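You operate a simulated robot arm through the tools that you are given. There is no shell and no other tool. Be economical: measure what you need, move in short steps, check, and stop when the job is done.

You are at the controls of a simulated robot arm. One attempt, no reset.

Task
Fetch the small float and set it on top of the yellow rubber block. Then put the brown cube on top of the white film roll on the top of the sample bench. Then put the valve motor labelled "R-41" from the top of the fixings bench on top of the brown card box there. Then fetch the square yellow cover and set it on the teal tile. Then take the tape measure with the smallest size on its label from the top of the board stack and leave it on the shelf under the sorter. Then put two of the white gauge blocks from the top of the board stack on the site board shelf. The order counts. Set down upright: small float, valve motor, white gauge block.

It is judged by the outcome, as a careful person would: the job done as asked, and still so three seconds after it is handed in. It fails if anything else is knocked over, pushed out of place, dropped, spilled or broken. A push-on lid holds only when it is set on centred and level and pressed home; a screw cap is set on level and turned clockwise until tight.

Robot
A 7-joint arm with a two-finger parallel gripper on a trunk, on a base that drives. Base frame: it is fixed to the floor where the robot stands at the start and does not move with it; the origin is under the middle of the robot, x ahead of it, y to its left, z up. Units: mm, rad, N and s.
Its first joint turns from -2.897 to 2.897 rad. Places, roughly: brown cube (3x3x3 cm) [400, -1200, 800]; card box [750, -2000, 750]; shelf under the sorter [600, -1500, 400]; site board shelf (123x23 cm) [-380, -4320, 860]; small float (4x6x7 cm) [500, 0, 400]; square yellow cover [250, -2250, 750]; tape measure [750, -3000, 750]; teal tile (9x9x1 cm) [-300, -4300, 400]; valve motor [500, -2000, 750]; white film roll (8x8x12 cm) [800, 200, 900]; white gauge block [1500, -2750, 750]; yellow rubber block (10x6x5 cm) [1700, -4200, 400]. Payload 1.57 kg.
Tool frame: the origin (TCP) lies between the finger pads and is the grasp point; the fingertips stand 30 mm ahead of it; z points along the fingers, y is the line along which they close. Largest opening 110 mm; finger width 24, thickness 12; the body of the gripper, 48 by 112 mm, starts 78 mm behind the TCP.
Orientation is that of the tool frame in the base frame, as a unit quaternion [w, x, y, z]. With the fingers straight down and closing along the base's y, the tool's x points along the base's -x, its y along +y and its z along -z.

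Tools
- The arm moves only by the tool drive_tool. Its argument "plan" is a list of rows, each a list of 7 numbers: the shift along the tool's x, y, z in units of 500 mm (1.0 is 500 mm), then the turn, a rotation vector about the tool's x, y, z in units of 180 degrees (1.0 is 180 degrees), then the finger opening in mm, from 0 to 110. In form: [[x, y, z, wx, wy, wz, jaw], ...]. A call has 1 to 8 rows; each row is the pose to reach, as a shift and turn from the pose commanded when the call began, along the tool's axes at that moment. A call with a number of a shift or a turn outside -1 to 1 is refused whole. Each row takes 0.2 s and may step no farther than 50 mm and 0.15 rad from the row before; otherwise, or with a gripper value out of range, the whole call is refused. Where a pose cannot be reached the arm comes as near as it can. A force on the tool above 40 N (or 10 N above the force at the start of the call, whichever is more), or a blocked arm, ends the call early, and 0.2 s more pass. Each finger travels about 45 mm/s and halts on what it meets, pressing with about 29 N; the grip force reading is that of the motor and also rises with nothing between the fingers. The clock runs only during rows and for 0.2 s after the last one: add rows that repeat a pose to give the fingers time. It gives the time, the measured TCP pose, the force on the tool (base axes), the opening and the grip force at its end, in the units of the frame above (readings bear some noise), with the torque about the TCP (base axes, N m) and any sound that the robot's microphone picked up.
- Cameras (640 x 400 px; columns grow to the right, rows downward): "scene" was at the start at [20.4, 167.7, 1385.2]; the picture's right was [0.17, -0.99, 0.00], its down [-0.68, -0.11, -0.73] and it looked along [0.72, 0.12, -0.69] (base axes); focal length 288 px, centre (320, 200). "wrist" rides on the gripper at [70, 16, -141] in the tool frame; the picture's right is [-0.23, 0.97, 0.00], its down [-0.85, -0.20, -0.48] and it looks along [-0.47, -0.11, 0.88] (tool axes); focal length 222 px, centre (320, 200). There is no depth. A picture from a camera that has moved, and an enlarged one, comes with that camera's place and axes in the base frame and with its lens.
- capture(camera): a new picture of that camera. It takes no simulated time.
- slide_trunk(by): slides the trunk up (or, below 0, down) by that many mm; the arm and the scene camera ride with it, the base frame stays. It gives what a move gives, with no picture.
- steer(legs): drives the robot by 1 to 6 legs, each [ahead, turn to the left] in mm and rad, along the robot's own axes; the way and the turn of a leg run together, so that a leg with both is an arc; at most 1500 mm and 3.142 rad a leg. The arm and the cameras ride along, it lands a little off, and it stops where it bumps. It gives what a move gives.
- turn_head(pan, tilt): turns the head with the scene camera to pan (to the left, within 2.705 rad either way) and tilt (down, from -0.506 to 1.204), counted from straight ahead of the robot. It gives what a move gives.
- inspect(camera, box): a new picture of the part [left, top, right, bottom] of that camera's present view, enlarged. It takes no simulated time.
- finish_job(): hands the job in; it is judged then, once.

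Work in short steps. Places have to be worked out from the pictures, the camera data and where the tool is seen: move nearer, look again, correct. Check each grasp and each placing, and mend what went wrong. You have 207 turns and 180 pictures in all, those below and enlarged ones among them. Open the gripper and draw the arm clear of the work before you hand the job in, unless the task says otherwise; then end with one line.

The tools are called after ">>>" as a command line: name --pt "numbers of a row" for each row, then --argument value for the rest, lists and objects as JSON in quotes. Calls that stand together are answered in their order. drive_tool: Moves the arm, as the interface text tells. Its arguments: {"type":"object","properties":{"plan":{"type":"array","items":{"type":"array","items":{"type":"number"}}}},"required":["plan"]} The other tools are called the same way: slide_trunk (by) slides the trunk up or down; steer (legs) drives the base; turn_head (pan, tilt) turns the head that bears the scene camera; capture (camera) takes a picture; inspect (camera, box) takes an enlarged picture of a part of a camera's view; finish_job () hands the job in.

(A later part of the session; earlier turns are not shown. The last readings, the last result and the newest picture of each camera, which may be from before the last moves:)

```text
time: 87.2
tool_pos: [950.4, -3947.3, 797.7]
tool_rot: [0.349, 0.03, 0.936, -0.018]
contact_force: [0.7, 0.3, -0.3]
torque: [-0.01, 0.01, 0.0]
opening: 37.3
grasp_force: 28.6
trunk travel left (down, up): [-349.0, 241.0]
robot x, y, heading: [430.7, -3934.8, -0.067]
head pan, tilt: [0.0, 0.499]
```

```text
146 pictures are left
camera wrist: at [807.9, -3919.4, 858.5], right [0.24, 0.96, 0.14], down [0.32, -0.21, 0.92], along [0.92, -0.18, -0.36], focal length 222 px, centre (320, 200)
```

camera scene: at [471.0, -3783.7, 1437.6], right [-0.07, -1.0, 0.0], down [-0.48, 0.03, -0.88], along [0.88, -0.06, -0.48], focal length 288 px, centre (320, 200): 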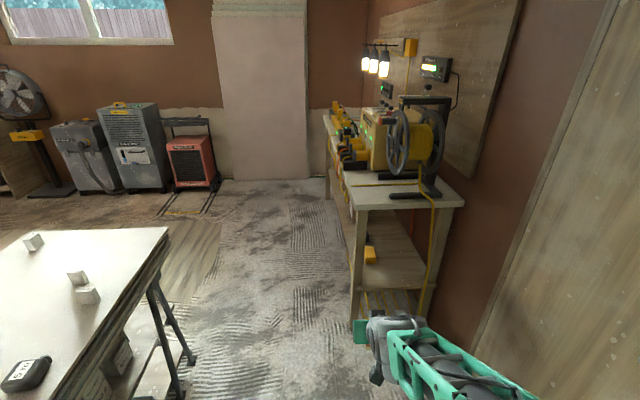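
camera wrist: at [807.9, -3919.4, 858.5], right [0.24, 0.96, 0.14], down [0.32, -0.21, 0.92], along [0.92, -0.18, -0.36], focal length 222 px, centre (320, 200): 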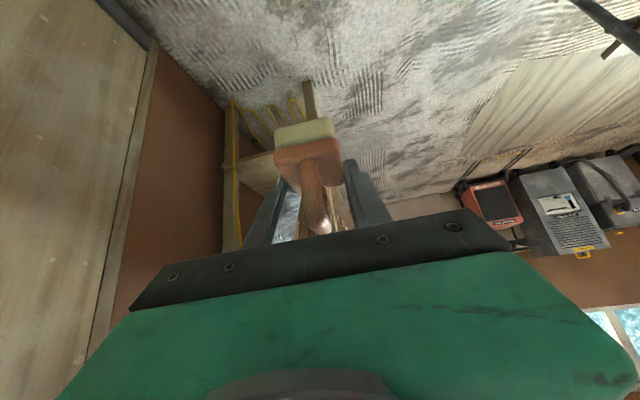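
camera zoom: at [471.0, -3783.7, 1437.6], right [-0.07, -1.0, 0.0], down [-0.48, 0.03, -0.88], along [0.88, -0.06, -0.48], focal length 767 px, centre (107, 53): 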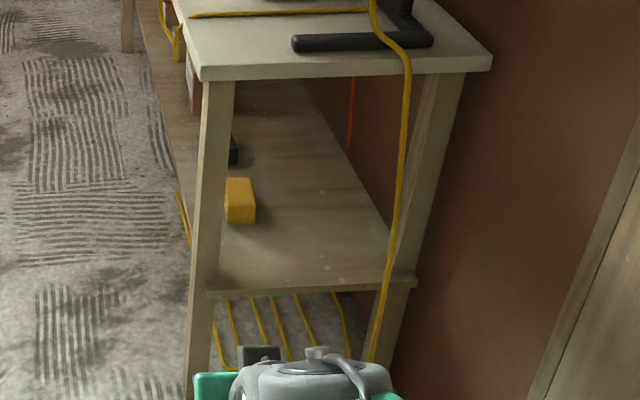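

Shelf z≈310, block near (1750–1850, −4163). I move to about (950, −4080) facing +x and look again.

>>> steer --legs '[[0, -0.205], [540, 0], [0, 0.27]]'

>>> slide_trunk --by -250

>>> turn_head --pan -0.15 --tilt 0.7

>>> capture --camera "scene"

>>> capture --camera "wrist"

```text
time: 91.9
tool_pos: [1472.0, -4056.7, 798.8]
tool_rot: [0.35, 0.001, 0.937, -0.009]
contact_force: [0.1, 0.7, -0.8]
torque: [-0.02, -0.02, -0.01]
opening: 37.5
grasp_force: 29.2
trunk travel left (down, up): [-349.0, 241.0]
robot x, y, heading: [948.7, -4078.5, 0.006]
head pan, tilt: [0.0, 0.499]
```

```text
time: 94.5
tool_pos: [1470.6, -4058.2, 548.8]
tool_rot: [0.351, 0.0, 0.936, -0.008]
contact_force: [0.3, -0.5, -0.5]
torque: [0.0, -0.02, -0.01]
opening: 37.2
grasp_force: 28.2
trunk travel left (down, up): [-99.0, 491.0]
robot x, y, heading: [953.3, -4079.1, -0.003]
head pan, tilt: [0.0, 0.499]
```

```text
time: 95.2
tool_pos: [1471.8, -4058.1, 548.1]
tool_rot: [0.351, 0.0, 0.936, -0.007]
contact_force: [-0.6, 0.6, -0.3]
torque: [0.0, -0.02, 0.01]
opening: 37.0
grasp_force: 28.9
trunk travel left (down, up): [-99.0, 491.0]
robot x, y, heading: [951.8, -4081.8, -0.006]
head pan, tilt: [-0.15, 0.7]
```

```text
145 pictures are left
camera scene: at [975.1, -3939.1, 1170.0], right [-0.15, -0.99, 0.0], down [-0.64, 0.1, -0.77], along [0.76, -0.12, -0.64], focal length 288 px, centre (320, 200)
```

scene: 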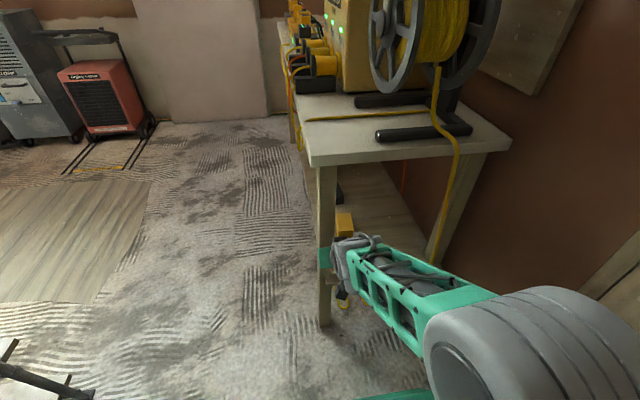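

```text
144 pictures are left
camera wrist: at [1327.2, -4039.9, 608.5], right [0.18, 0.97, 0.14], down [0.33, -0.19, 0.92], along [0.93, -0.12, -0.36], focal length 222 px, centre (320, 200)
```

wrist: 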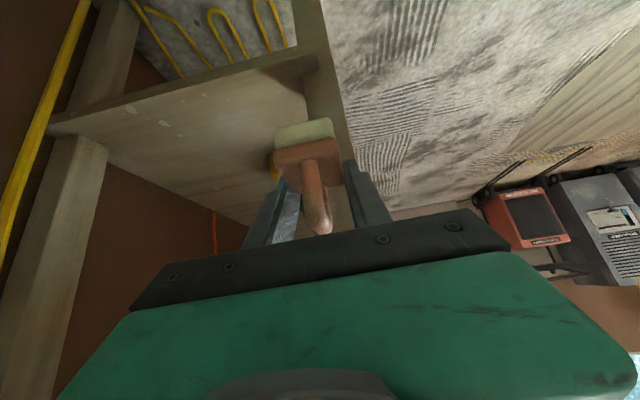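

Shift the arm −105 mm in y to clear the leg and see the block.

>>> drive_tool --pt "0 -0.08 0 0 0 0 0" --pt "0 -0.15 0 0 0 0 0" --pt "0 -0.21 0 0 0 0 0" --pt "0 -0.21 0 0 0 0 0"

>>> capture --camera "wrist"

>>> capture --camera "scene"

```text
time: 96.2
tool_pos: [1471.6, -4162.4, 549.8]
tool_rot: [0.351, 0.0, 0.936, -0.007]
contact_force: [0.9, -0.1, 0.4]
torque: [-0.01, 0.01, -0.05]
opening: 37.0
grasp_force: 28.9
trunk travel left (down, up): [-99.0, 491.0]
robot x, y, heading: [952.7, -4076.5, -0.007]
head pan, tilt: [-0.15, 0.7]
```

```text
143 pictures are left
camera wrist: at [1326.7, -4144.8, 609.9], right [0.18, 0.97, 0.14], down [0.33, -0.19, 0.93], along [0.93, -0.12, -0.35], focal length 222 px, centre (320, 200)
```

wrist: 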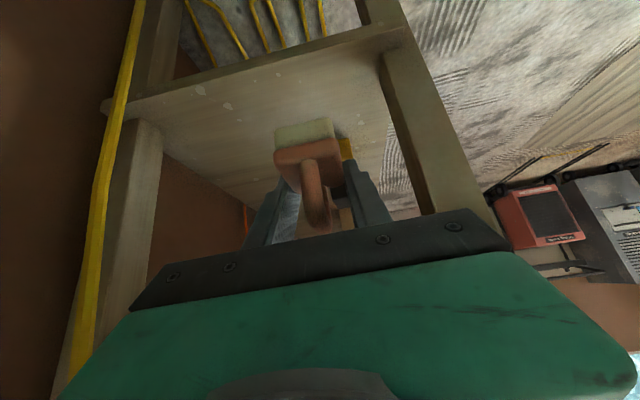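

```text
142 pictures are left
camera scene: at [975.1, -3939.1, 1169.9], right [-0.15, -0.99, 0.0], down [-0.64, 0.1, -0.76], along [0.76, -0.12, -0.64], focal length 288 px, centre (320, 200)
```

scene: 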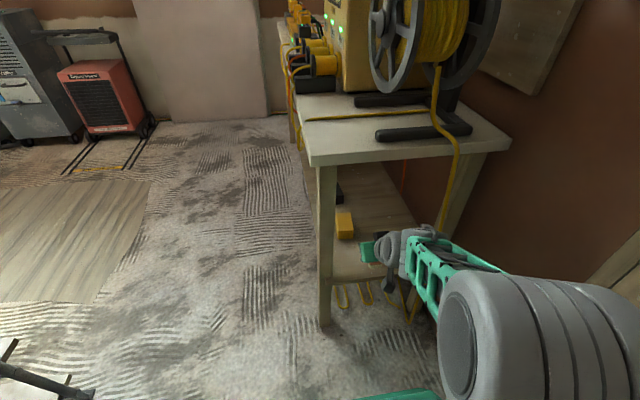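

The scene camera now sees the block clearly; zoom on it.

>>> inspect --camera "scene" --box '[300, 170, 440, 300]'

>>> inspect --camera "wrist" --box '[250, 90, 410, 240]'

```text
3.08 times, centred on (370, 235) of scene
camera zoom: at [975.1, -3939.1, 1169.9], right [-0.15, -0.99, 0.0], down [-0.64, 0.1, -0.76], along [0.76, -0.12, -0.64], focal length 885 px, centre (166, 92)
```

zoom: 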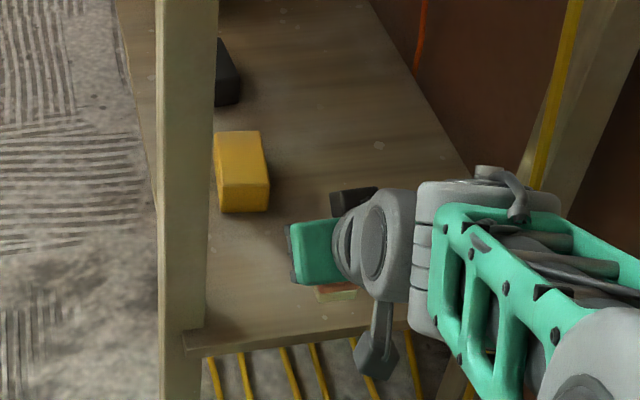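

```text
2.67 times, centred on (330, 165) of wrist
camera zoom: at [1326.7, -4144.8, 609.9], right [0.18, 0.97, 0.14], down [0.33, -0.19, 0.93], along [0.93, -0.12, -0.35], focal length 592 px, centre (293, 293)
```

zoom: 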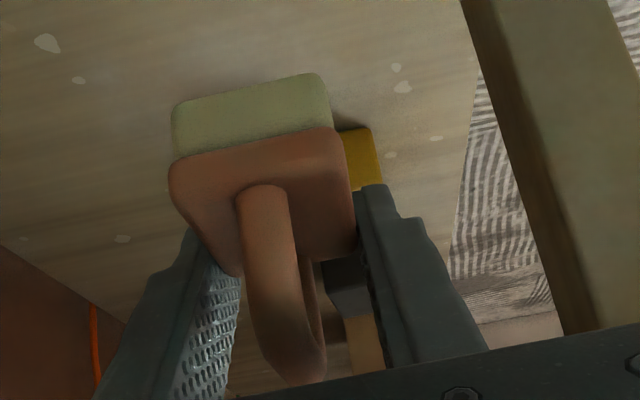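

Triangulated: block front x≈1706, y −4120…−4186, top z≈400. Lower trunk 45 and drive in 190, then look.

>>> slide_trunk --by -45

>>> steer --legs '[[190, 0]]'

>>> capture --camera "wrist"

>>> capture --camera "scene"

```text
time: 97.1
tool_pos: [1470.8, -4162.2, 504.0]
tool_rot: [0.35, 0.0, 0.937, -0.008]
contact_force: [-0.8, -0.8, -0.7]
torque: [0.0, -0.02, -0.01]
opening: 37.0
grasp_force: 29.2
trunk travel left (down, up): [-54.0, 536.0]
robot x, y, heading: [949.3, -4080.6, -0.001]
head pan, tilt: [-0.15, 0.7]
```

```text
time: 98.7
tool_pos: [1658.4, -4161.4, 504.3]
tool_rot: [0.351, 0.0, 0.936, -0.007]
contact_force: [-0.1, 0.2, 0.0]
torque: [0.03, 0.01, 0.0]
opening: 37.4
grasp_force: 28.6
trunk travel left (down, up): [-54.0, 536.0]
robot x, y, heading: [1139.9, -4078.1, 0.002]
head pan, tilt: [-0.15, 0.7]
```

```text
139 pictures are left
camera wrist: at [1514.0, -4144.8, 564.8], right [0.18, 0.97, 0.14], down [0.33, -0.19, 0.92], along [0.93, -0.12, -0.36], focal length 222 px, centre (320, 200)
```

wrist: 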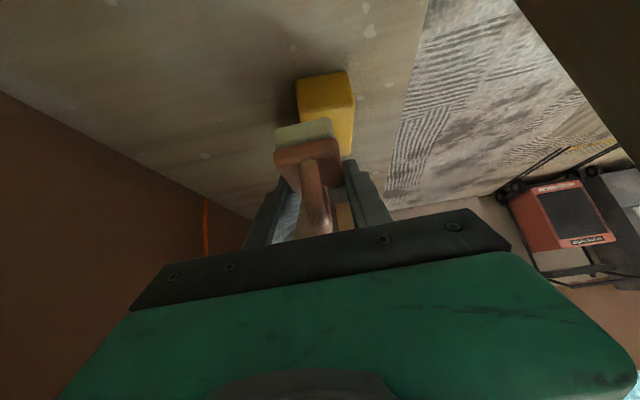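

```text
138 pictures are left
camera scene: at [1162.5, -3939.5, 1124.9], right [-0.15, -0.99, 0.0], down [-0.64, 0.1, -0.76], along [0.76, -0.12, -0.64], focal length 288 px, centre (320, 200)
```

scene: 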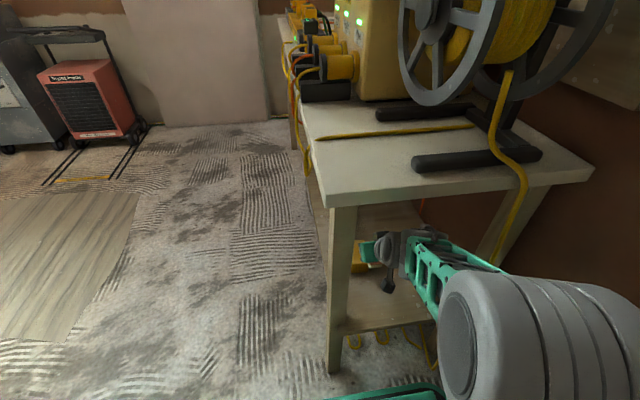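

Block refined: x 1711–1811, y −4176…−4117, top z≈384. Move over it, then down to z≈455.

>>> drive_tool --pt "-0.046 0.014 0.04 0 0 0 0" --pt "-0.093 0.028 0.081 0 0 0 0" --pt "-0.139 0.028 0.121 0 0 0 0" --pt "-0.106 0.028 0.159 0 0 0 0" --pt "-0.077 0.028 0.193 0 0 0 0"

>>> capture --camera "wrist"

>>> capture --camera "scene"

```text
time: 99.9
tool_pos: [1750.9, -4151.0, 458.3]
tool_rot: [0.35, 0.0, 0.937, -0.008]
contact_force: [0.8, 0.4, -1.6]
torque: [-0.01, -0.01, 0.0]
opening: 37.0
grasp_force: 28.8
trunk travel left (down, up): [-54.0, 536.0]
robot x, y, heading: [1142.6, -4082.2, -0.004]
head pan, tilt: [-0.15, 0.7]
```

```text
137 pictures are left
camera wrist: at [1606.6, -4132.5, 518.2], right [0.18, 0.97, 0.14], down [0.33, -0.19, 0.93], along [0.93, -0.12, -0.35], focal length 222 px, centre (320, 200)
```

wrist: 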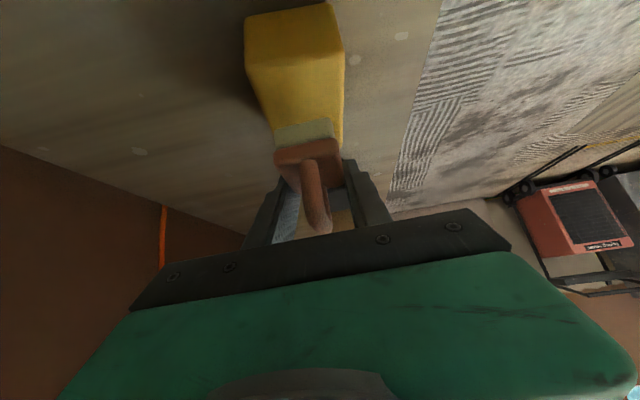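

```text
136 pictures are left
camera scene: at [1162.3, -3939.5, 1124.9], right [-0.15, -0.99, 0.0], down [-0.64, 0.1, -0.77], along [0.76, -0.12, -0.64], focal length 288 px, centre (320, 200)
```

scene: 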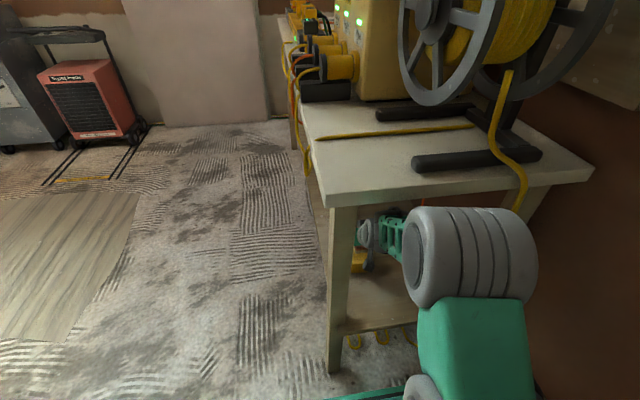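

Well aligned. Descend in small steps watching the force.

>>> drive_tool --pt "0.0131 0 0.0151 0 0 0 0" --pt "0.0197 0 0.0226 0 0 0 0" --pt "0.0262 0 0.0302 0 0 0 0"

>>> capture --camera "wrist"

```text
time: 100.7
tool_pos: [1750.5, -4149.3, 437.7]
tool_rot: [0.35, 0.0, 0.937, -0.007]
contact_force: [0.6, 0.6, -0.9]
torque: [0.01, -0.02, 0.0]
opening: 37.1
grasp_force: 29.2
trunk travel left (down, up): [-54.0, 536.0]
robot x, y, heading: [1138.7, -4080.4, -0.001]
head pan, tilt: [-0.15, 0.7]
```

```text
135 pictures are left
camera wrist: at [1606.5, -4132.6, 497.8], right [0.18, 0.97, 0.14], down [0.33, -0.19, 0.93], along [0.93, -0.12, -0.35], focal length 222 px, centre (320, 200)
```

wrist: 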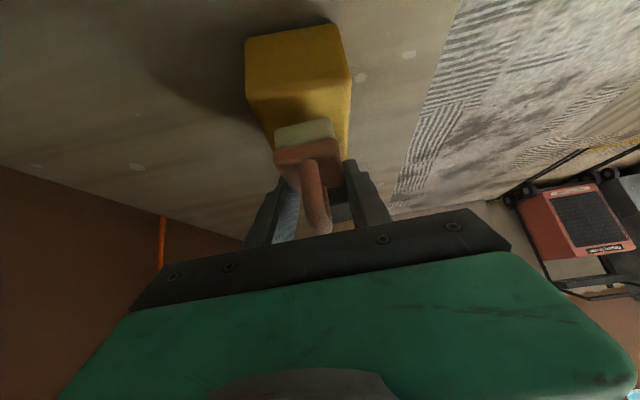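

No contact yet; continue in 3 mm steps.

>>> drive_tool --pt "0.0039 0 0.0045 0 0 0 0" --pt "0.0078 0 0.009 0 0 0 0" --pt "0.0117 0 0.0135 0 0 0 0"

>>> drive_tool --pt "0.0026 0 0.003 0 0 0 0" --pt "0.0052 0 0.006 0 0 0 0"

>>> inspect --camera "wrist" --box '[220, 20, 380, 220]'

```text
time: 101.5
tool_pos: [1753.5, -4148.9, 430.7]
tool_rot: [0.353, 0.001, 0.935, -0.008]
contact_force: [-9.3, 2.1, 15.6]
torque: [0.31, 0.51, 0.09]
opening: 37.0
grasp_force: 29.0
trunk travel left (down, up): [-54.0, 536.0]
robot x, y, heading: [1136.7, -4083.5, -0.001]
head pan, tilt: [-0.15, 0.7]
```

```text
time: 102.1
tool_pos: [1754.8, -4150.2, 430.5]
tool_rot: [0.357, 0.0, 0.934, -0.008]
contact_force: [-0.6, 0.6, 9.9]
torque: [0.1, 0.37, -0.01]
opening: 37.2
grasp_force: 29.3
trunk travel left (down, up): [-54.0, 536.0]
robot x, y, heading: [1135.9, -4081.7, 0.001]
head pan, tilt: [-0.15, 0.7]
stopped in row 2: the force on the tool passed its limit (the readings are from after the stop); the commanded pose is now the measured one
```

```text
2.00 times, centred on (300, 120) of wrist
camera zoom: at [1610.2, -4132.7, 488.6], right [0.17, 0.98, 0.14], down [0.32, -0.19, 0.93], along [0.93, -0.12, -0.34], focal length 444 px, centre (360, 360)
```

zoom: 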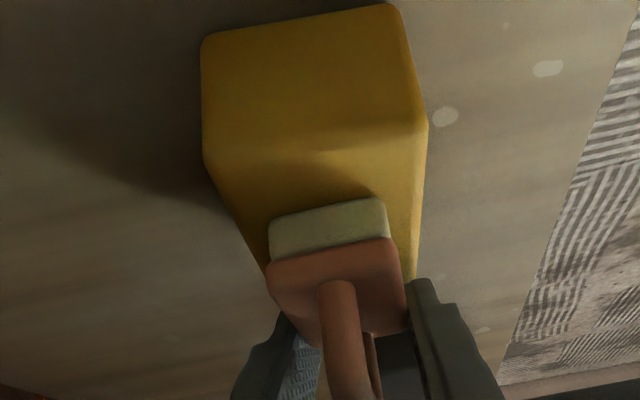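

Contact at z≈431; float sits ~10 mm too far back. I lift 4 mm, pull back 8 mm, restore the pitch, and set down again.

>>> drive_tool --pt "-0.0052 0 -0.006 0 0.0046 0 0" --pt "0.0068 0 -0.0165 0 0.0046 0 0" --pt "0.0068 0 -0.0165 0 0.0046 0 0" --pt "0.0094 0 -0.0135 0 0.0046 0 0"

>>> inspect --camera "wrist" --box '[220, 20, 380, 220]'

```text
time: 103.1
tool_pos: [1747.3, -4149.9, 429.9]
tool_rot: [0.348, -0.001, 0.937, -0.008]
contact_force: [0.5, 3.1, 5.0]
torque: [0.22, -0.04, -0.04]
opening: 37.1
grasp_force: 29.0
trunk travel left (down, up): [-54.0, 536.0]
robot x, y, heading: [1137.6, -4080.2, -0.003]
head pan, tilt: [-0.15, 0.7]
```

```text
2.00 times, centred on (300, 120) of wrist
camera zoom: at [1601.8, -4132.3, 491.5], right [0.18, 0.98, 0.13], down [0.33, -0.19, 0.92], along [0.93, -0.12, -0.36], focal length 444 px, centre (360, 360)
```

zoom: 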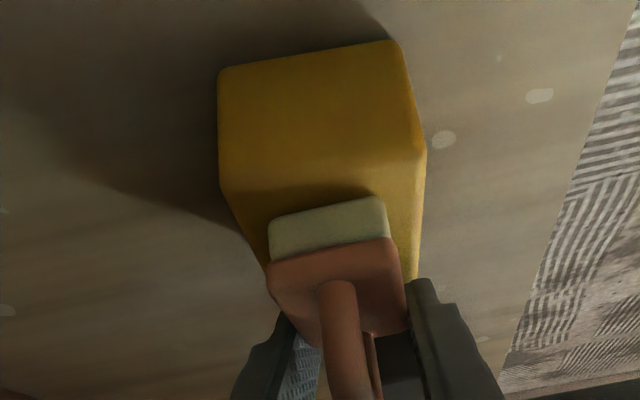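

Contact force 5 N, same signature as at the pick. Release and retract.

>>> drive_tool --pt "0 0 0 0 0 0 55" --pt "0 0 0 0 0 0 70" --pt "0 0 0 0 0 0 80" --pt "0 0 0 0 0 0 80"

>>> drive_tool --pt "-0.033 0 -0.038 0 0 0 80" --pt "-0.066 0 -0.076 0 0 0 80" --pt "-0.02 0 -0.13 0 0 0 80" --pt "0.03 0 -0.18 0 0 0 80" --pt "0.07 0 -0.21 0 0 0 80"

>>> capture --camera "wrist"

```text
time: 104.1
tool_pos: [1744.1, -4149.6, 428.8]
tool_rot: [0.347, -0.001, 0.938, -0.008]
contact_force: [0.5, -0.2, -0.4]
torque: [-0.01, 0.02, 0.01]
opening: 79.9
grasp_force: 0.0
trunk travel left (down, up): [-54.0, 536.0]
robot x, y, heading: [1140.3, -4085.0, -0.0]
head pan, tilt: [-0.15, 0.7]
```

```text
time: 105.3
tool_pos: [1650.4, -4147.6, 485.8]
tool_rot: [0.348, -0.001, 0.937, -0.008]
contact_force: [0.9, 0.1, 0.1]
torque: [0.02, 0.0, -0.01]
opening: 80.1
grasp_force: 0.1
trunk travel left (down, up): [-54.0, 536.0]
robot x, y, heading: [1143.1, -4080.4, -0.006]
head pan, tilt: [-0.15, 0.7]
```

```text
132 pictures are left
camera wrist: at [1506.3, -4129.8, 546.9], right [0.18, 0.98, 0.13], down [0.34, -0.19, 0.92], along [0.93, -0.12, -0.36], focal length 222 px, centre (320, 200)
```

wrist: 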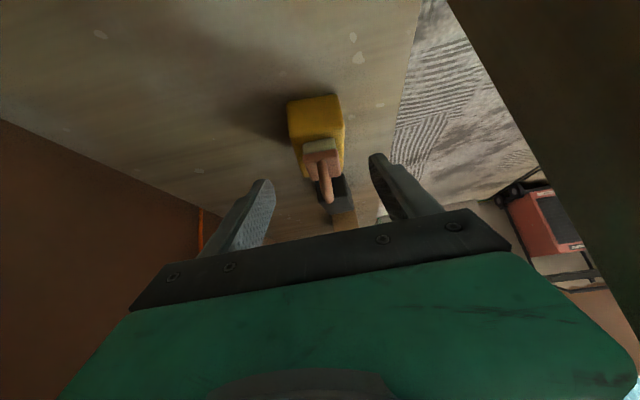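

The float stands on the block. Now back out, raise the arm, and return to the aisle for the cube at (400,−1200).

>>> steer --legs '[[-220, 0], [0, -0.2], [-300, 0]]'

>>> slide_trunk --by 330

>>> turn_head --pan 0 --tilt 0.5

>>> inspect --camera "scene" --box '[260, 100, 420, 250]'

>>> steer --legs '[[0, 2.73], [1280, 0], [0, -0.96], [1300, 0], [700, 0], [0, -1.57]]'

>>> turn_head --pan 0 --tilt 0.6

>>> capture --camera "scene"

```text
time: 109.4
tool_pos: [1101.6, -4186.4, 485.0]
tool_rot: [0.345, 0.092, 0.933, -0.042]
contact_force: [-0.6, -0.8, 0.7]
torque: [0.0, 0.01, 0.0]
opening: 80.4
grasp_force: 0.1
trunk travel left (down, up): [-54.0, 536.0]
robot x, y, heading: [615.7, -4021.6, -0.202]
head pan, tilt: [-0.15, 0.7]
```

```text
time: 112.7
tool_pos: [1103.2, -4184.9, 814.8]
tool_rot: [0.344, 0.092, 0.933, -0.042]
contact_force: [-0.5, -1.3, 0.9]
torque: [-0.05, -0.01, 0.02]
opening: 79.9
grasp_force: 0.0
trunk travel left (down, up): [-384.0, 206.0]
robot x, y, heading: [615.7, -4022.8, -0.204]
head pan, tilt: [-0.15, 0.7]
```

```text
time: 113.4
tool_pos: [1102.3, -4186.0, 816.0]
tool_rot: [0.346, 0.093, 0.933, -0.042]
contact_force: [0.0, 0.1, -0.1]
torque: [-0.03, -0.01, -0.04]
opening: 79.8
grasp_force: 0.0
trunk travel left (down, up): [-384.0, 206.0]
robot x, y, heading: [611.8, -4022.6, -0.199]
head pan, tilt: [0.0, 0.499]
```

```text
2.67 times, centred on (340, 175) of scene
camera zoom: at [673.9, -3874.9, 1472.6], right [-0.2, -0.98, 0.0], down [-0.47, 0.1, -0.88], along [0.86, -0.18, -0.48], focal length 767 px, centre (267, 267)
```

zoom: 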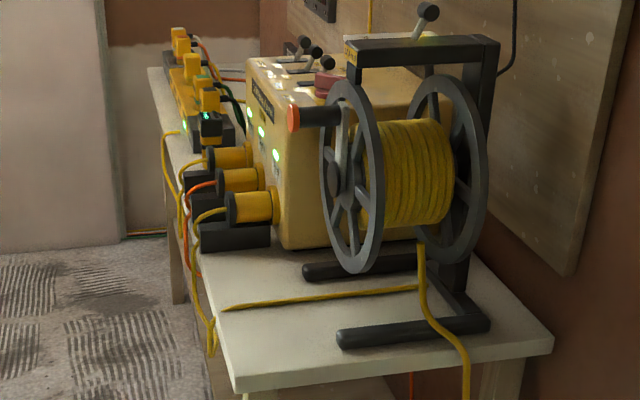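

```text
time: 142.2
tool_pos: [-71.6, -1426.9, 816.4]
tool_rot: [0.348, -0.012, 0.937, -0.003]
contact_force: [-0.7, -0.4, -0.4]
torque: [-0.05, -0.01, -0.02]
opening: 79.8
grasp_force: 0.0
trunk travel left (down, up): [-384.0, 206.0]
robot x, y, heading: [-585.7, -1372.0, 0.02]
head pan, tilt: [0.0, 0.499]
```

```text
time: 142.9
tool_pos: [-73.8, -1425.1, 816.5]
tool_rot: [0.347, -0.012, 0.938, -0.003]
contact_force: [-1.3, 0.0, -0.1]
torque: [-0.04, -0.02, -0.02]
opening: 80.0
grasp_force: 0.0
trunk travel left (down, up): [-384.0, 206.0]
robot x, y, heading: [-588.2, -1371.9, 0.02]
head pan, tilt: [0.0, 0.6]
```

```text
130 pictures are left
camera scene: at [-561.7, -1217.4, 1463.6], right [0.02, -1.0, 0.0], down [-0.56, -0.01, -0.83], along [0.83, 0.02, -0.56], focal length 288 px, centre (320, 200)
```

scene: 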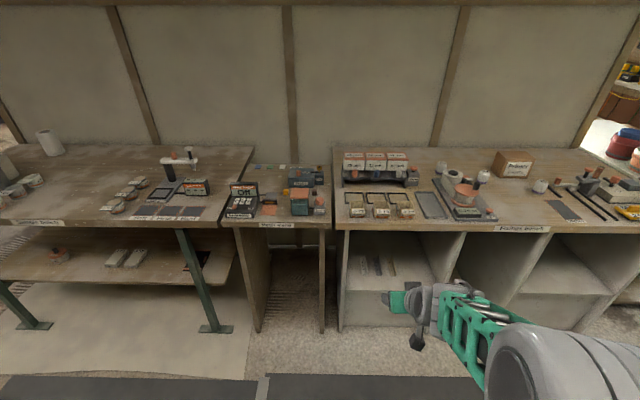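

I see the sample bench, a middle station, and the fixings bench with the sorter. Zoom for the brown cube and right bench.

>>> inspect --camera "scene" --box '[210, 150, 350, 240]'

>>> inspect --camera "scene" --box '[330, 140, 640, 300]'

```text
4.44 times, centred on (280, 195) of scene
camera zoom: at [-561.7, -1217.4, 1463.6], right [0.02, -1.0, 0.0], down [-0.56, -0.01, -0.83], along [0.83, 0.02, -0.56], focal length 1278 px, centre (498, 222)
```

zoom: 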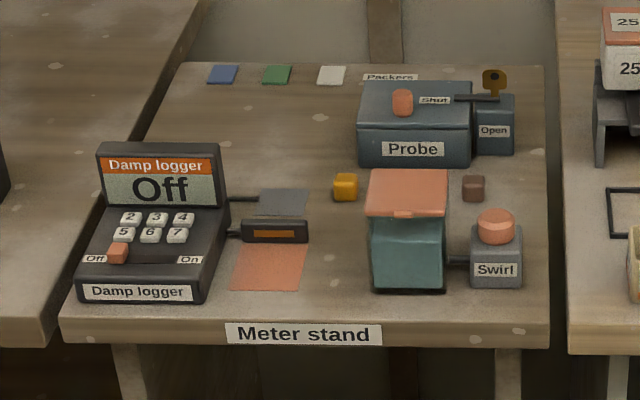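

```text
2.06 times, centred on (485, 220) of scene
camera zoom: at [-561.7, -1217.4, 1463.6], right [0.02, -1.0, 0.0], down [-0.56, -0.01, -0.83], along [0.83, 0.02, -0.56], focal length 594 px, centre (-21, 159)
```

zoom: 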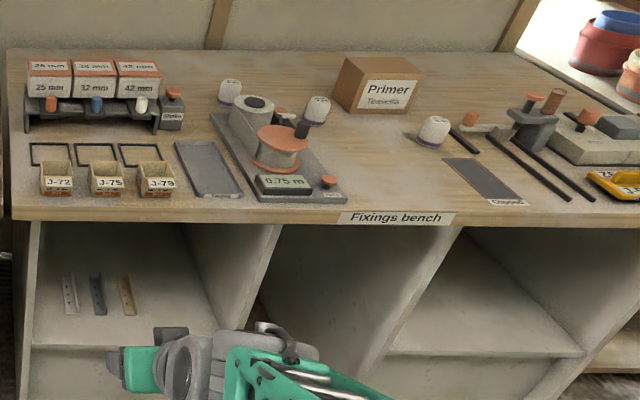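

Brown cube at about (465, −1170, 797–827), beside the teal box. I'll grasp tool-down closing along x. First raise the trunk and bring the tool to straight-down with a 90° yaw.

>>> slide_trunk --by 100

>>> drive_tool --pt "-0.02 0 -0.04 0 0.045 0 80" --pt "-0.05 0 -0.08 0 0.09 0 80" --pt "-0.08 0 -0.12 0 0.135 0 80" --pt "-0.11 0 -0.16 0 0.18 0 80" --pt "-0.14 0 -0.2 0 0.226 0 80" --pt "-0.14 0 -0.2 0 0.226 0 80"

>>> capture --camera "scene"

```text
time: 144.2
tool_pos: [-72.1, -1425.7, 915.5]
tool_rot: [0.348, -0.012, 0.938, -0.003]
contact_force: [-0.7, 0.2, -0.1]
torque: [-0.02, 0.0, 0.02]
opening: 80.1
grasp_force: 0.0
trunk travel left (down, up): [-484.0, 106.0]
robot x, y, heading: [-586.2, -1371.8, 0.021]
head pan, tilt: [0.0, 0.6]
```

```text
time: 145.6
tool_pos: [-84.7, -1425.5, 1038.7]
tool_rot: [0.0, -0.009, 1.0, -0.007]
contact_force: [0.1, -0.4, -0.5]
torque: [0.0, 0.01, -0.01]
opening: 80.0
grasp_force: 0.1
trunk travel left (down, up): [-484.0, 106.0]
robot x, y, heading: [-583.2, -1369.8, 0.028]
head pan, tilt: [0.0, 0.6]
```

```text
127 pictures are left
camera scene: at [-561.5, -1217.4, 1563.5], right [0.02, -1.0, 0.0], down [-0.56, -0.01, -0.82], along [0.82, 0.02, -0.57], focal length 288 px, centre (320, 200)
```

scene: 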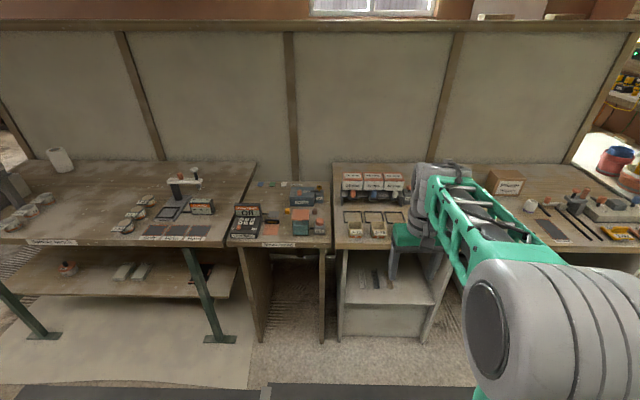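

Tool is down. Yaw it 90° about its axis, now that there's free air.

>>> drive_tool --pt "0 0 0 0 0 0.045 80" --pt "0 0 0 0 0 0.09 80" --pt "0 0 0 0 0 0.135 80" --pt "0 0 0 0 0 0.18 80" --pt "0 0 0 0 0 0.225 80" --pt "0 0 0 0 0 0.27 80" --pt "0 0 0 0 0 0.315 80" --pt "0 0 0 0 0 0.36 80"

>>> drive_tool --pt "0 0 0 0 0 0.045 80" --pt "0 0 0 0 0 0.09 80" --pt "0 0 0 0 0 0.14 80"

```text
time: 147.4
tool_pos: [-83.9, -1423.7, 1037.3]
tool_rot: [0.004, 0.529, 0.849, -0.007]
contact_force: [0.3, 0.5, 0.4]
torque: [-0.04, -0.01, 0.0]
opening: 80.1
grasp_force: 0.1
trunk travel left (down, up): [-484.0, 106.0]
robot x, y, heading: [-583.3, -1373.2, 0.024]
head pan, tilt: [0.0, 0.6]
```

```text
refused: row 3 steps farther than a row can; nothing moved
```

Rotation works; finish it, then drive nearer.

>>> drive_tool --pt "0 0 0 0 0 0.045 80" --pt "0 0 0 0 0 0.09 80" --pt "0 0 0 0 0 0.135 80" --pt "0 0 0 0 0 0.144 80"

>>> steer --legs '[[0, 0.32], [440, 0], [0, -0.345]]'

>>> turn_head --pan 0 --tilt 0.9

>>> capture --camera "scene"

>>> capture --camera "wrist"

```text
time: 148.4
tool_pos: [-85.2, -1423.5, 1037.5]
tool_rot: [0.004, 0.705, 0.709, -0.005]
contact_force: [-0.2, 0.2, -0.6]
torque: [-0.02, 0.03, 0.02]
opening: 79.9
grasp_force: 0.0
trunk travel left (down, up): [-484.0, 106.0]
robot x, y, heading: [-585.1, -1371.4, 0.023]
head pan, tilt: [0.0, 0.6]
```

```text
time: 153.2
tool_pos: [322.6, -1294.4, 1037.8]
tool_rot: [0.005, 0.715, 0.699, -0.005]
contact_force: [-0.2, 0.3, 0.5]
torque: [0.0, 0.04, 0.01]
opening: 80.0
grasp_force: 0.0
trunk travel left (down, up): [-484.0, 106.0]
robot x, y, heading: [-178.6, -1224.1, -0.004]
head pan, tilt: [0.0, 0.6]
```

```text
time: 154.0
tool_pos: [322.3, -1292.9, 1037.1]
tool_rot: [0.004, 0.715, 0.699, -0.005]
contact_force: [1.1, -0.6, 1.0]
torque: [0.01, 0.01, 0.01]
opening: 79.9
grasp_force: 0.0
trunk travel left (down, up): [-484.0, 106.0]
robot x, y, heading: [-181.1, -1225.0, -0.003]
head pan, tilt: [0.0, 0.901]
```

```text
126 pictures are left
camera scene: at [-160.8, -1072.5, 1538.8], right [-0.01, -1.0, 0.0], down [-0.78, 0.01, -0.62], along [0.62, 0.0, -0.78], focal length 288 px, centre (320, 200)
```

scene: 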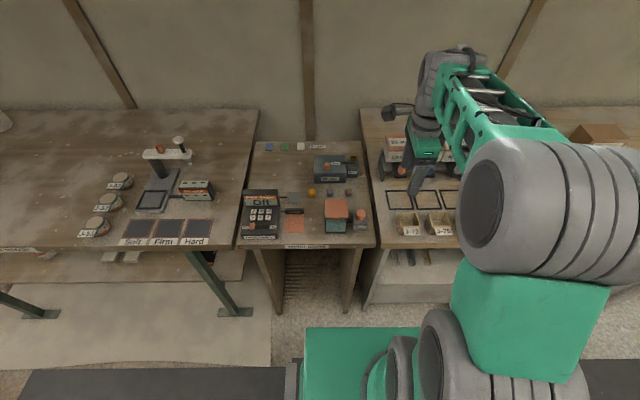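

```text
125 pictures are left
camera wrist: at [341.4, -1222.9, 1177.3], right [0.97, -0.25, 0.0], down [-0.22, -0.84, 0.49], along [-0.12, -0.48, -0.87], focal length 222 px, centre (320, 200)
```

wrist: 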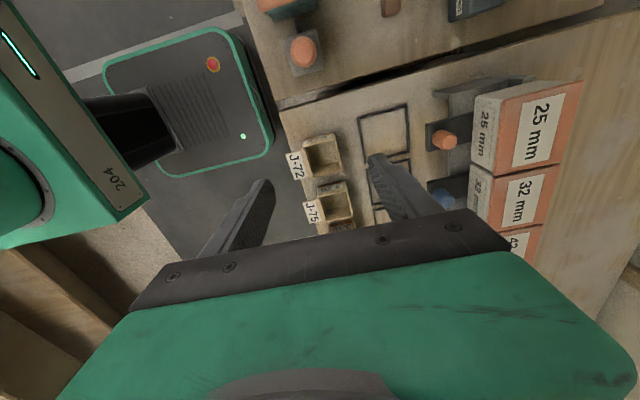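

Zoom the scene camera on the cube for a position fix.

>>> inspect --camera "scene" --box '[290, 140, 390, 240]'

```text
4.00 times, centred on (340, 190) of scene
camera zoom: at [-160.8, -1072.5, 1538.8], right [-0.01, -1.0, 0.0], down [-0.78, 0.01, -0.62], along [0.62, 0.0, -0.78], focal length 1150 px, centre (240, 240)
```

zoom: 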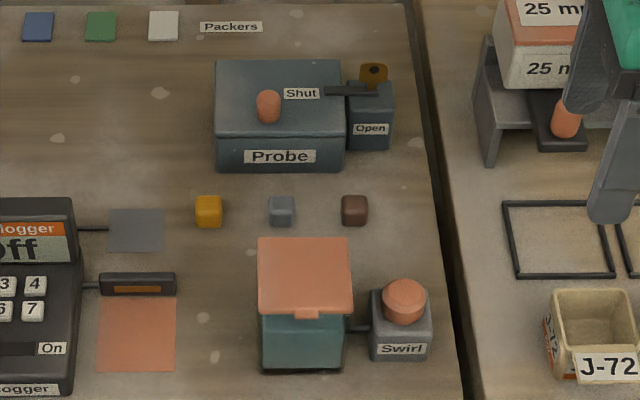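

The free-standing brown cube is at ≈(430, −1165). Move above it at z≈940 and look.

>>> drive_tool --pt "0.06 0.05 0.0 0 0 -0.003 70" --pt "0.12 0.1 0.0 0 0 -0.007 70" --pt "0.18 0.15 0.0 0 0 -0.007 70" --pt "0.24 0.2 0.03 0 0 -0.007 70" --pt "0.261 0.214 0.1 0 0 -0.007 70" --pt "0.261 0.214 0.19 0 0 -0.007 70"

>>> capture --camera "wrist"

>>> capture --camera "scene"

```text
time: 155.4
tool_pos: [432.8, -1166.0, 939.6]
tool_rot: [0.006, 0.708, 0.706, -0.005]
contact_force: [-0.2, -0.7, 0.2]
torque: [0.01, -0.01, 0.02]
opening: 69.9
grasp_force: 0.1
trunk travel left (down, up): [-484.0, 106.0]
robot x, y, heading: [-179.4, -1227.1, -0.004]
head pan, tilt: [0.0, 0.901]
```

```text
123 pictures are left
camera wrist: at [450.1, -1094.3, 1080.0], right [0.97, -0.23, 0.0], down [-0.2, -0.85, 0.49], along [-0.11, -0.48, -0.87], focal length 222 px, centre (320, 200)
```

wrist: 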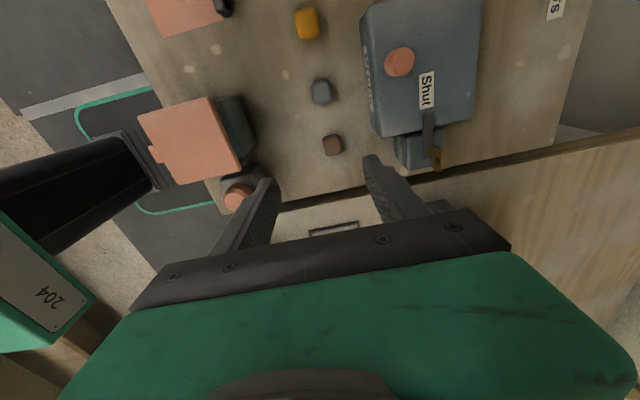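

```text
122 pictures are left
camera scene: at [-160.7, -1072.5, 1538.8], right [-0.01, -1.0, 0.0], down [-0.78, 0.01, -0.62], along [0.62, 0.0, -0.78], focal length 288 px, centre (320, 200)
```

scene: 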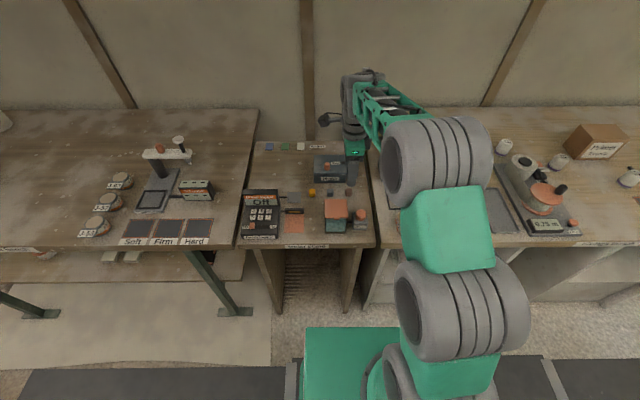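

Cube at x≈446. Shift +14 in x and descend to TCP z≈838 (tips ~808).

>>> drive_tool --pt "-0.004 0.028 0.0 0 0 0 64" --pt "-0.004 0.028 0.08 0 0 0 64" --pt "-0.004 0.028 0.15 0 0 0 64" --pt "-0.004 0.028 0.203 0 0 0 64"

>>> capture --camera "wrist"

```text
time: 156.4
tool_pos: [448.4, -1171.6, 839.9]
tool_rot: [0.005, 0.708, 0.706, -0.005]
contact_force: [-0.5, -0.7, 0.2]
torque: [0.0, -0.01, 0.01]
opening: 64.0
grasp_force: 0.0
trunk travel left (down, up): [-484.0, 106.0]
robot x, y, heading: [-175.0, -1224.2, -0.008]
head pan, tilt: [0.0, 0.901]
```

```text
121 pictures are left
camera wrist: at [465.5, -1099.4, 978.9], right [0.97, -0.23, 0.0], down [-0.2, -0.85, 0.49], along [-0.11, -0.48, -0.87], focal length 222 px, centre (320, 200)
```

wrist: 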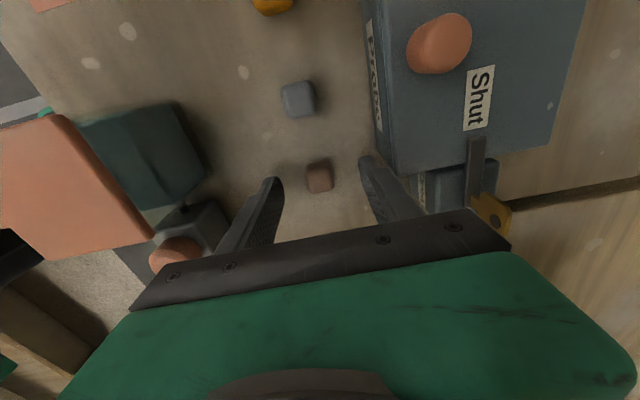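

Cube centred. Descend 5 mm and close.

>>> drive_tool --pt "0.003 0 0.01 0 0 0 64" --pt "0.003 0 0.012 0 0 0 30" --pt "0.003 0 0.012 0 0 0 10" --pt "0.003 0 0.012 0 0 0 0" --pt "0.003 0 0.012 0 0 0 0"

>>> drive_tool --pt "0 0 -0.08 0 0 0 0" --pt "0 0 -0.16 0 0 0 0" --pt "0 0 -0.25 0 0 0 0" --pt "0 0 -0.34 0 0 0 0" --pt "0 0 -0.43 0 0 0 0"

>>> capture --camera "wrist"

```text
time: 157.6
tool_pos: [447.9, -1169.7, 833.1]
tool_rot: [0.005, 0.707, 0.707, -0.005]
contact_force: [-0.4, 0.0, -0.4]
torque: [0.0, 0.0, -0.01]
opening: 20.5
grasp_force: 23.9
trunk travel left (down, up): [-484.0, 106.0]
robot x, y, heading: [-174.1, -1224.7, -0.008]
head pan, tilt: [0.0, 0.901]
```

```text
time: 158.8
tool_pos: [446.4, -1166.8, 1047.5]
tool_rot: [0.006, 0.708, 0.706, -0.004]
contact_force: [-0.2, -0.3, -0.4]
torque: [0.03, -0.02, -0.03]
opening: 20.3
grasp_force: 28.7
trunk travel left (down, up): [-484.0, 106.0]
robot x, y, heading: [-179.7, -1227.8, -0.006]
head pan, tilt: [0.0, 0.901]
```

```text
120 pictures are left
camera wrist: at [464.7, -1094.8, 1188.5], right [0.97, -0.23, 0.0], down [-0.2, -0.85, 0.49], along [-0.11, -0.48, -0.87], focal length 222 px, centre (320, 200)
```

wrist: 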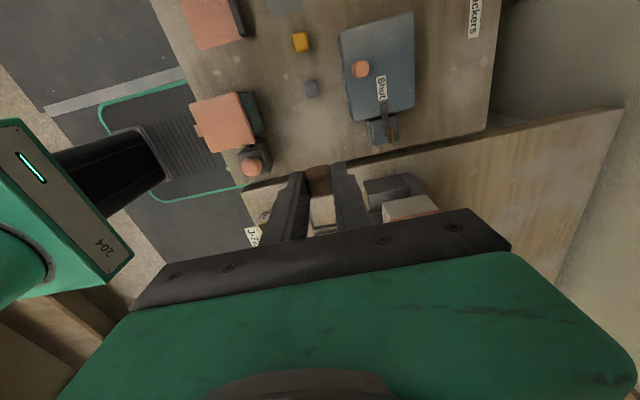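

Cube held. I back off and drive up the aisle, then look toward the left end of the sample bench.

>>> steer --legs '[[-300, 0], [0, 1.577], [1400, 0]]'

>>> turn_head --pan -0.5 --tilt 0.45

>>> capture --camera "scene"

>>> turn_head --pan 0.2 --tilt 0.45

>>> capture --camera "scene"

```text
time: 171.3
tool_pos: [-529.9, 815.0, 1048.7]
tool_rot: [0.008, 0.0, 1.0, 0.0]
contact_force: [1.1, -0.2, -0.5]
torque: [0.0, 0.02, -0.01]
opening: 20.0
grasp_force: 29.4
trunk travel left (down, up): [-484.0, 106.0]
robot x, y, heading: [-472.4, 191.7, 1.567]
head pan, tilt: [0.0, 0.901]
```

```text
time: 172.2
tool_pos: [-530.5, 812.9, 1048.5]
tool_rot: [0.007, 0.0, 1.0, -0.001]
contact_force: [0.5, -0.7, -1.4]
torque: [-0.02, 0.0, -0.05]
opening: 20.4
grasp_force: 29.3
trunk travel left (down, up): [-484.0, 106.0]
robot x, y, heading: [-470.8, 190.8, 1.562]
head pan, tilt: [-0.499, 0.45]
```

```text
119 pictures are left
camera scene: at [-580.3, 211.2, 1577.0], right [0.88, -0.48, 0.0], down [-0.21, -0.38, -0.9], along [0.43, 0.79, -0.44], focal length 288 px, centre (320, 200)
```

scene: 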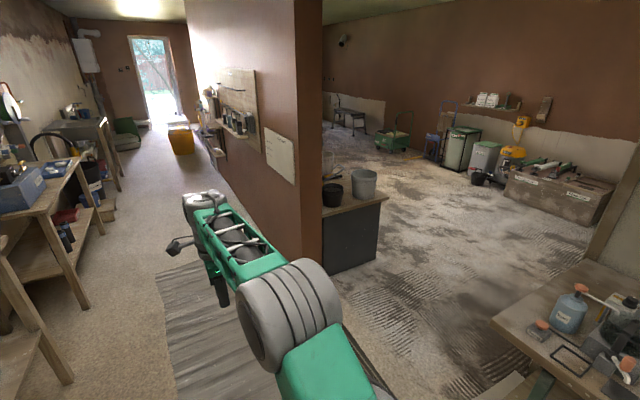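

```text
time: 173.3
tool_pos: [-530.0, 815.5, 1048.1]
tool_rot: [0.007, -0.001, 1.0, 0.0]
contact_force: [1.2, 0.3, 0.4]
torque: [0.01, 0.03, 0.0]
opening: 20.0
grasp_force: 28.9
trunk travel left (down, up): [-484.0, 106.0]
robot x, y, heading: [-467.6, 193.2, 1.564]
head pan, tilt: [0.201, 0.45]
```

```text
118 pictures are left
camera scene: at [-642.4, 220.8, 1577.1], right [0.98, 0.19, 0.0], down [0.08, -0.43, -0.9], along [-0.17, 0.88, -0.44], focal length 288 px, centre (320, 200)
```

scene: 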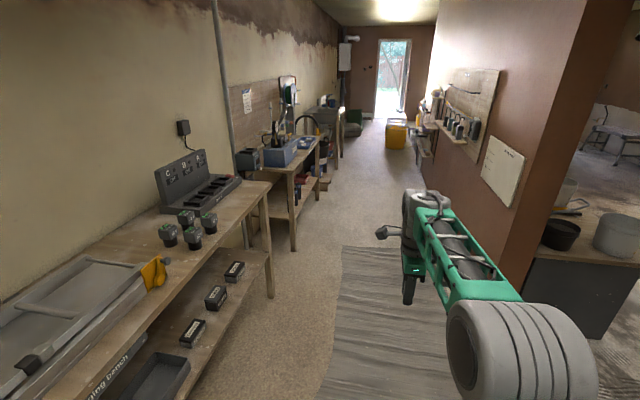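

The area beyond the bench's left end is open (y up to ~1750). Drive around: to (−470,1250), then (800,1250), then face the bench's end.

>>> steer --legs '[[1060, 0], [0, -1.565], [1270, 0], [0, -1.57]]'

>>> turn_head --pan 0.1 --tilt 0.6

>>> capture --camera "scene"

```text
time: 191.6
tool_pos: [991.5, 623.3, 1047.4]
tool_rot: [0.0, 0.994, 0.113, -0.007]
contact_force: [0.2, 0.7, -0.6]
torque: [-0.02, 0.02, 0.04]
opening: 20.0
grasp_force: 29.1
trunk travel left (down, up): [-484.0, 106.0]
robot x, y, heading: [807.9, 1219.3, -1.376]
head pan, tilt: [0.201, 0.45]
stopped in leg 4: the force on the tool passed its limit (the readings are from after the stop); the commanded pose is now the measured one
```

```text
time: 192.3
tool_pos: [991.6, 624.5, 1049.3]
tool_rot: [0.0, 0.994, 0.112, -0.006]
contact_force: [0.4, 0.4, 0.2]
torque: [-0.03, 0.1, 0.08]
opening: 20.2
grasp_force: 28.9
trunk travel left (down, up): [-484.0, 106.0]
robot x, y, heading: [806.4, 1222.7, -1.386]
head pan, tilt: [0.099, 0.6]
```

```text
117 pictures are left
camera scene: at [969.0, 1224.8, 1563.6], right [-0.96, -0.29, 0.0], down [-0.16, 0.54, -0.83], along [0.24, -0.79, -0.56], focal length 288 px, centre (320, 200)
```

scene: 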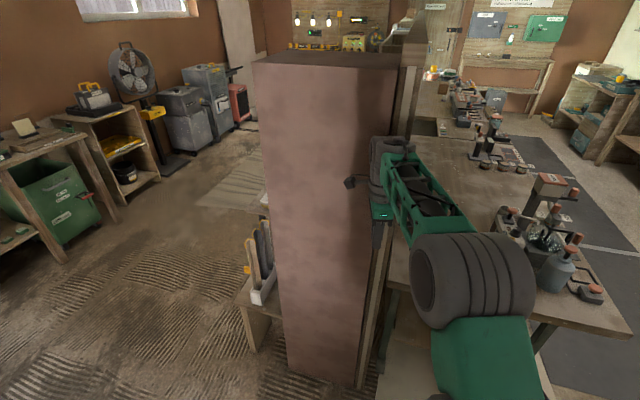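

The arm touched the partition's end pillar while swinging; cube still held. I back off 150 mm, then face −y and look.

>>> steer --legs '[[-150, 0], [0, -0.185]]'

>>> turn_head --pan 0.0 --tilt 0.6

>>> capture --camera "scene"

>>> capture --camera "wrist"

```text
time: 194.4
tool_pos: [848.2, 746.1, 1048.0]
tool_rot: [-0.001, 1.0, 0.018, -0.006]
contact_force: [1.0, -0.5, -0.3]
torque: [0.05, 0.01, -0.01]
opening: 20.1
grasp_force: 28.8
trunk travel left (down, up): [-484.0, 106.0]
robot x, y, heading: [775.7, 1372.9, -1.569]
head pan, tilt: [0.099, 0.6]
```

```text
time: 195.1
tool_pos: [847.6, 745.4, 1048.8]
tool_rot: [-0.001, 1.0, 0.018, -0.006]
contact_force: [0.3, -0.3, -0.3]
torque: [0.03, -0.02, 0.0]
opening: 20.2
grasp_force: 28.8
trunk travel left (down, up): [-484.0, 106.0]
robot x, y, heading: [774.4, 1372.6, -1.57]
head pan, tilt: [0.0, 0.6]
```

```text
116 pictures are left
camera scene: at [929.7, 1339.7, 1563.5], right [-1.0, 0.0, 0.0], down [0.0, 0.56, -0.83], along [0.0, -0.83, -0.56], focal length 288 px, centre (320, 200)
```

scene: 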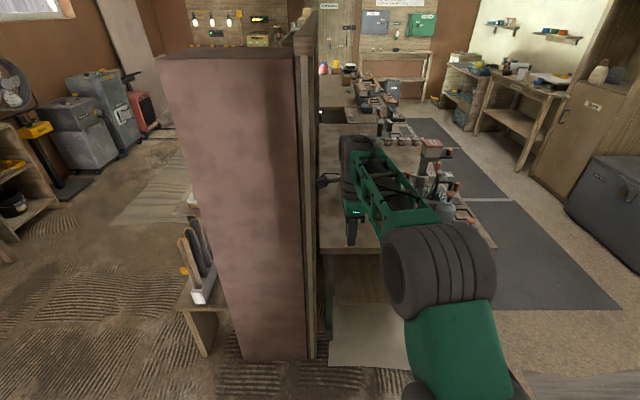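

```text
115 pictures are left
camera wrist: at [921.4, 731.8, 1188.3], right [-0.19, -0.98, 0.0], down [-0.86, 0.17, 0.49], along [-0.48, 0.09, -0.87], focal length 222 px, centre (320, 200)
```

wrist: 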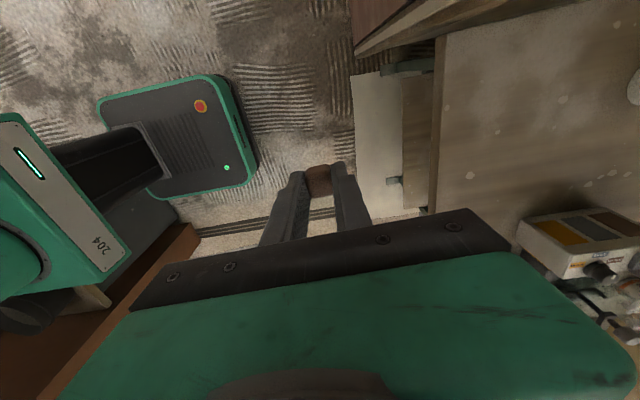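

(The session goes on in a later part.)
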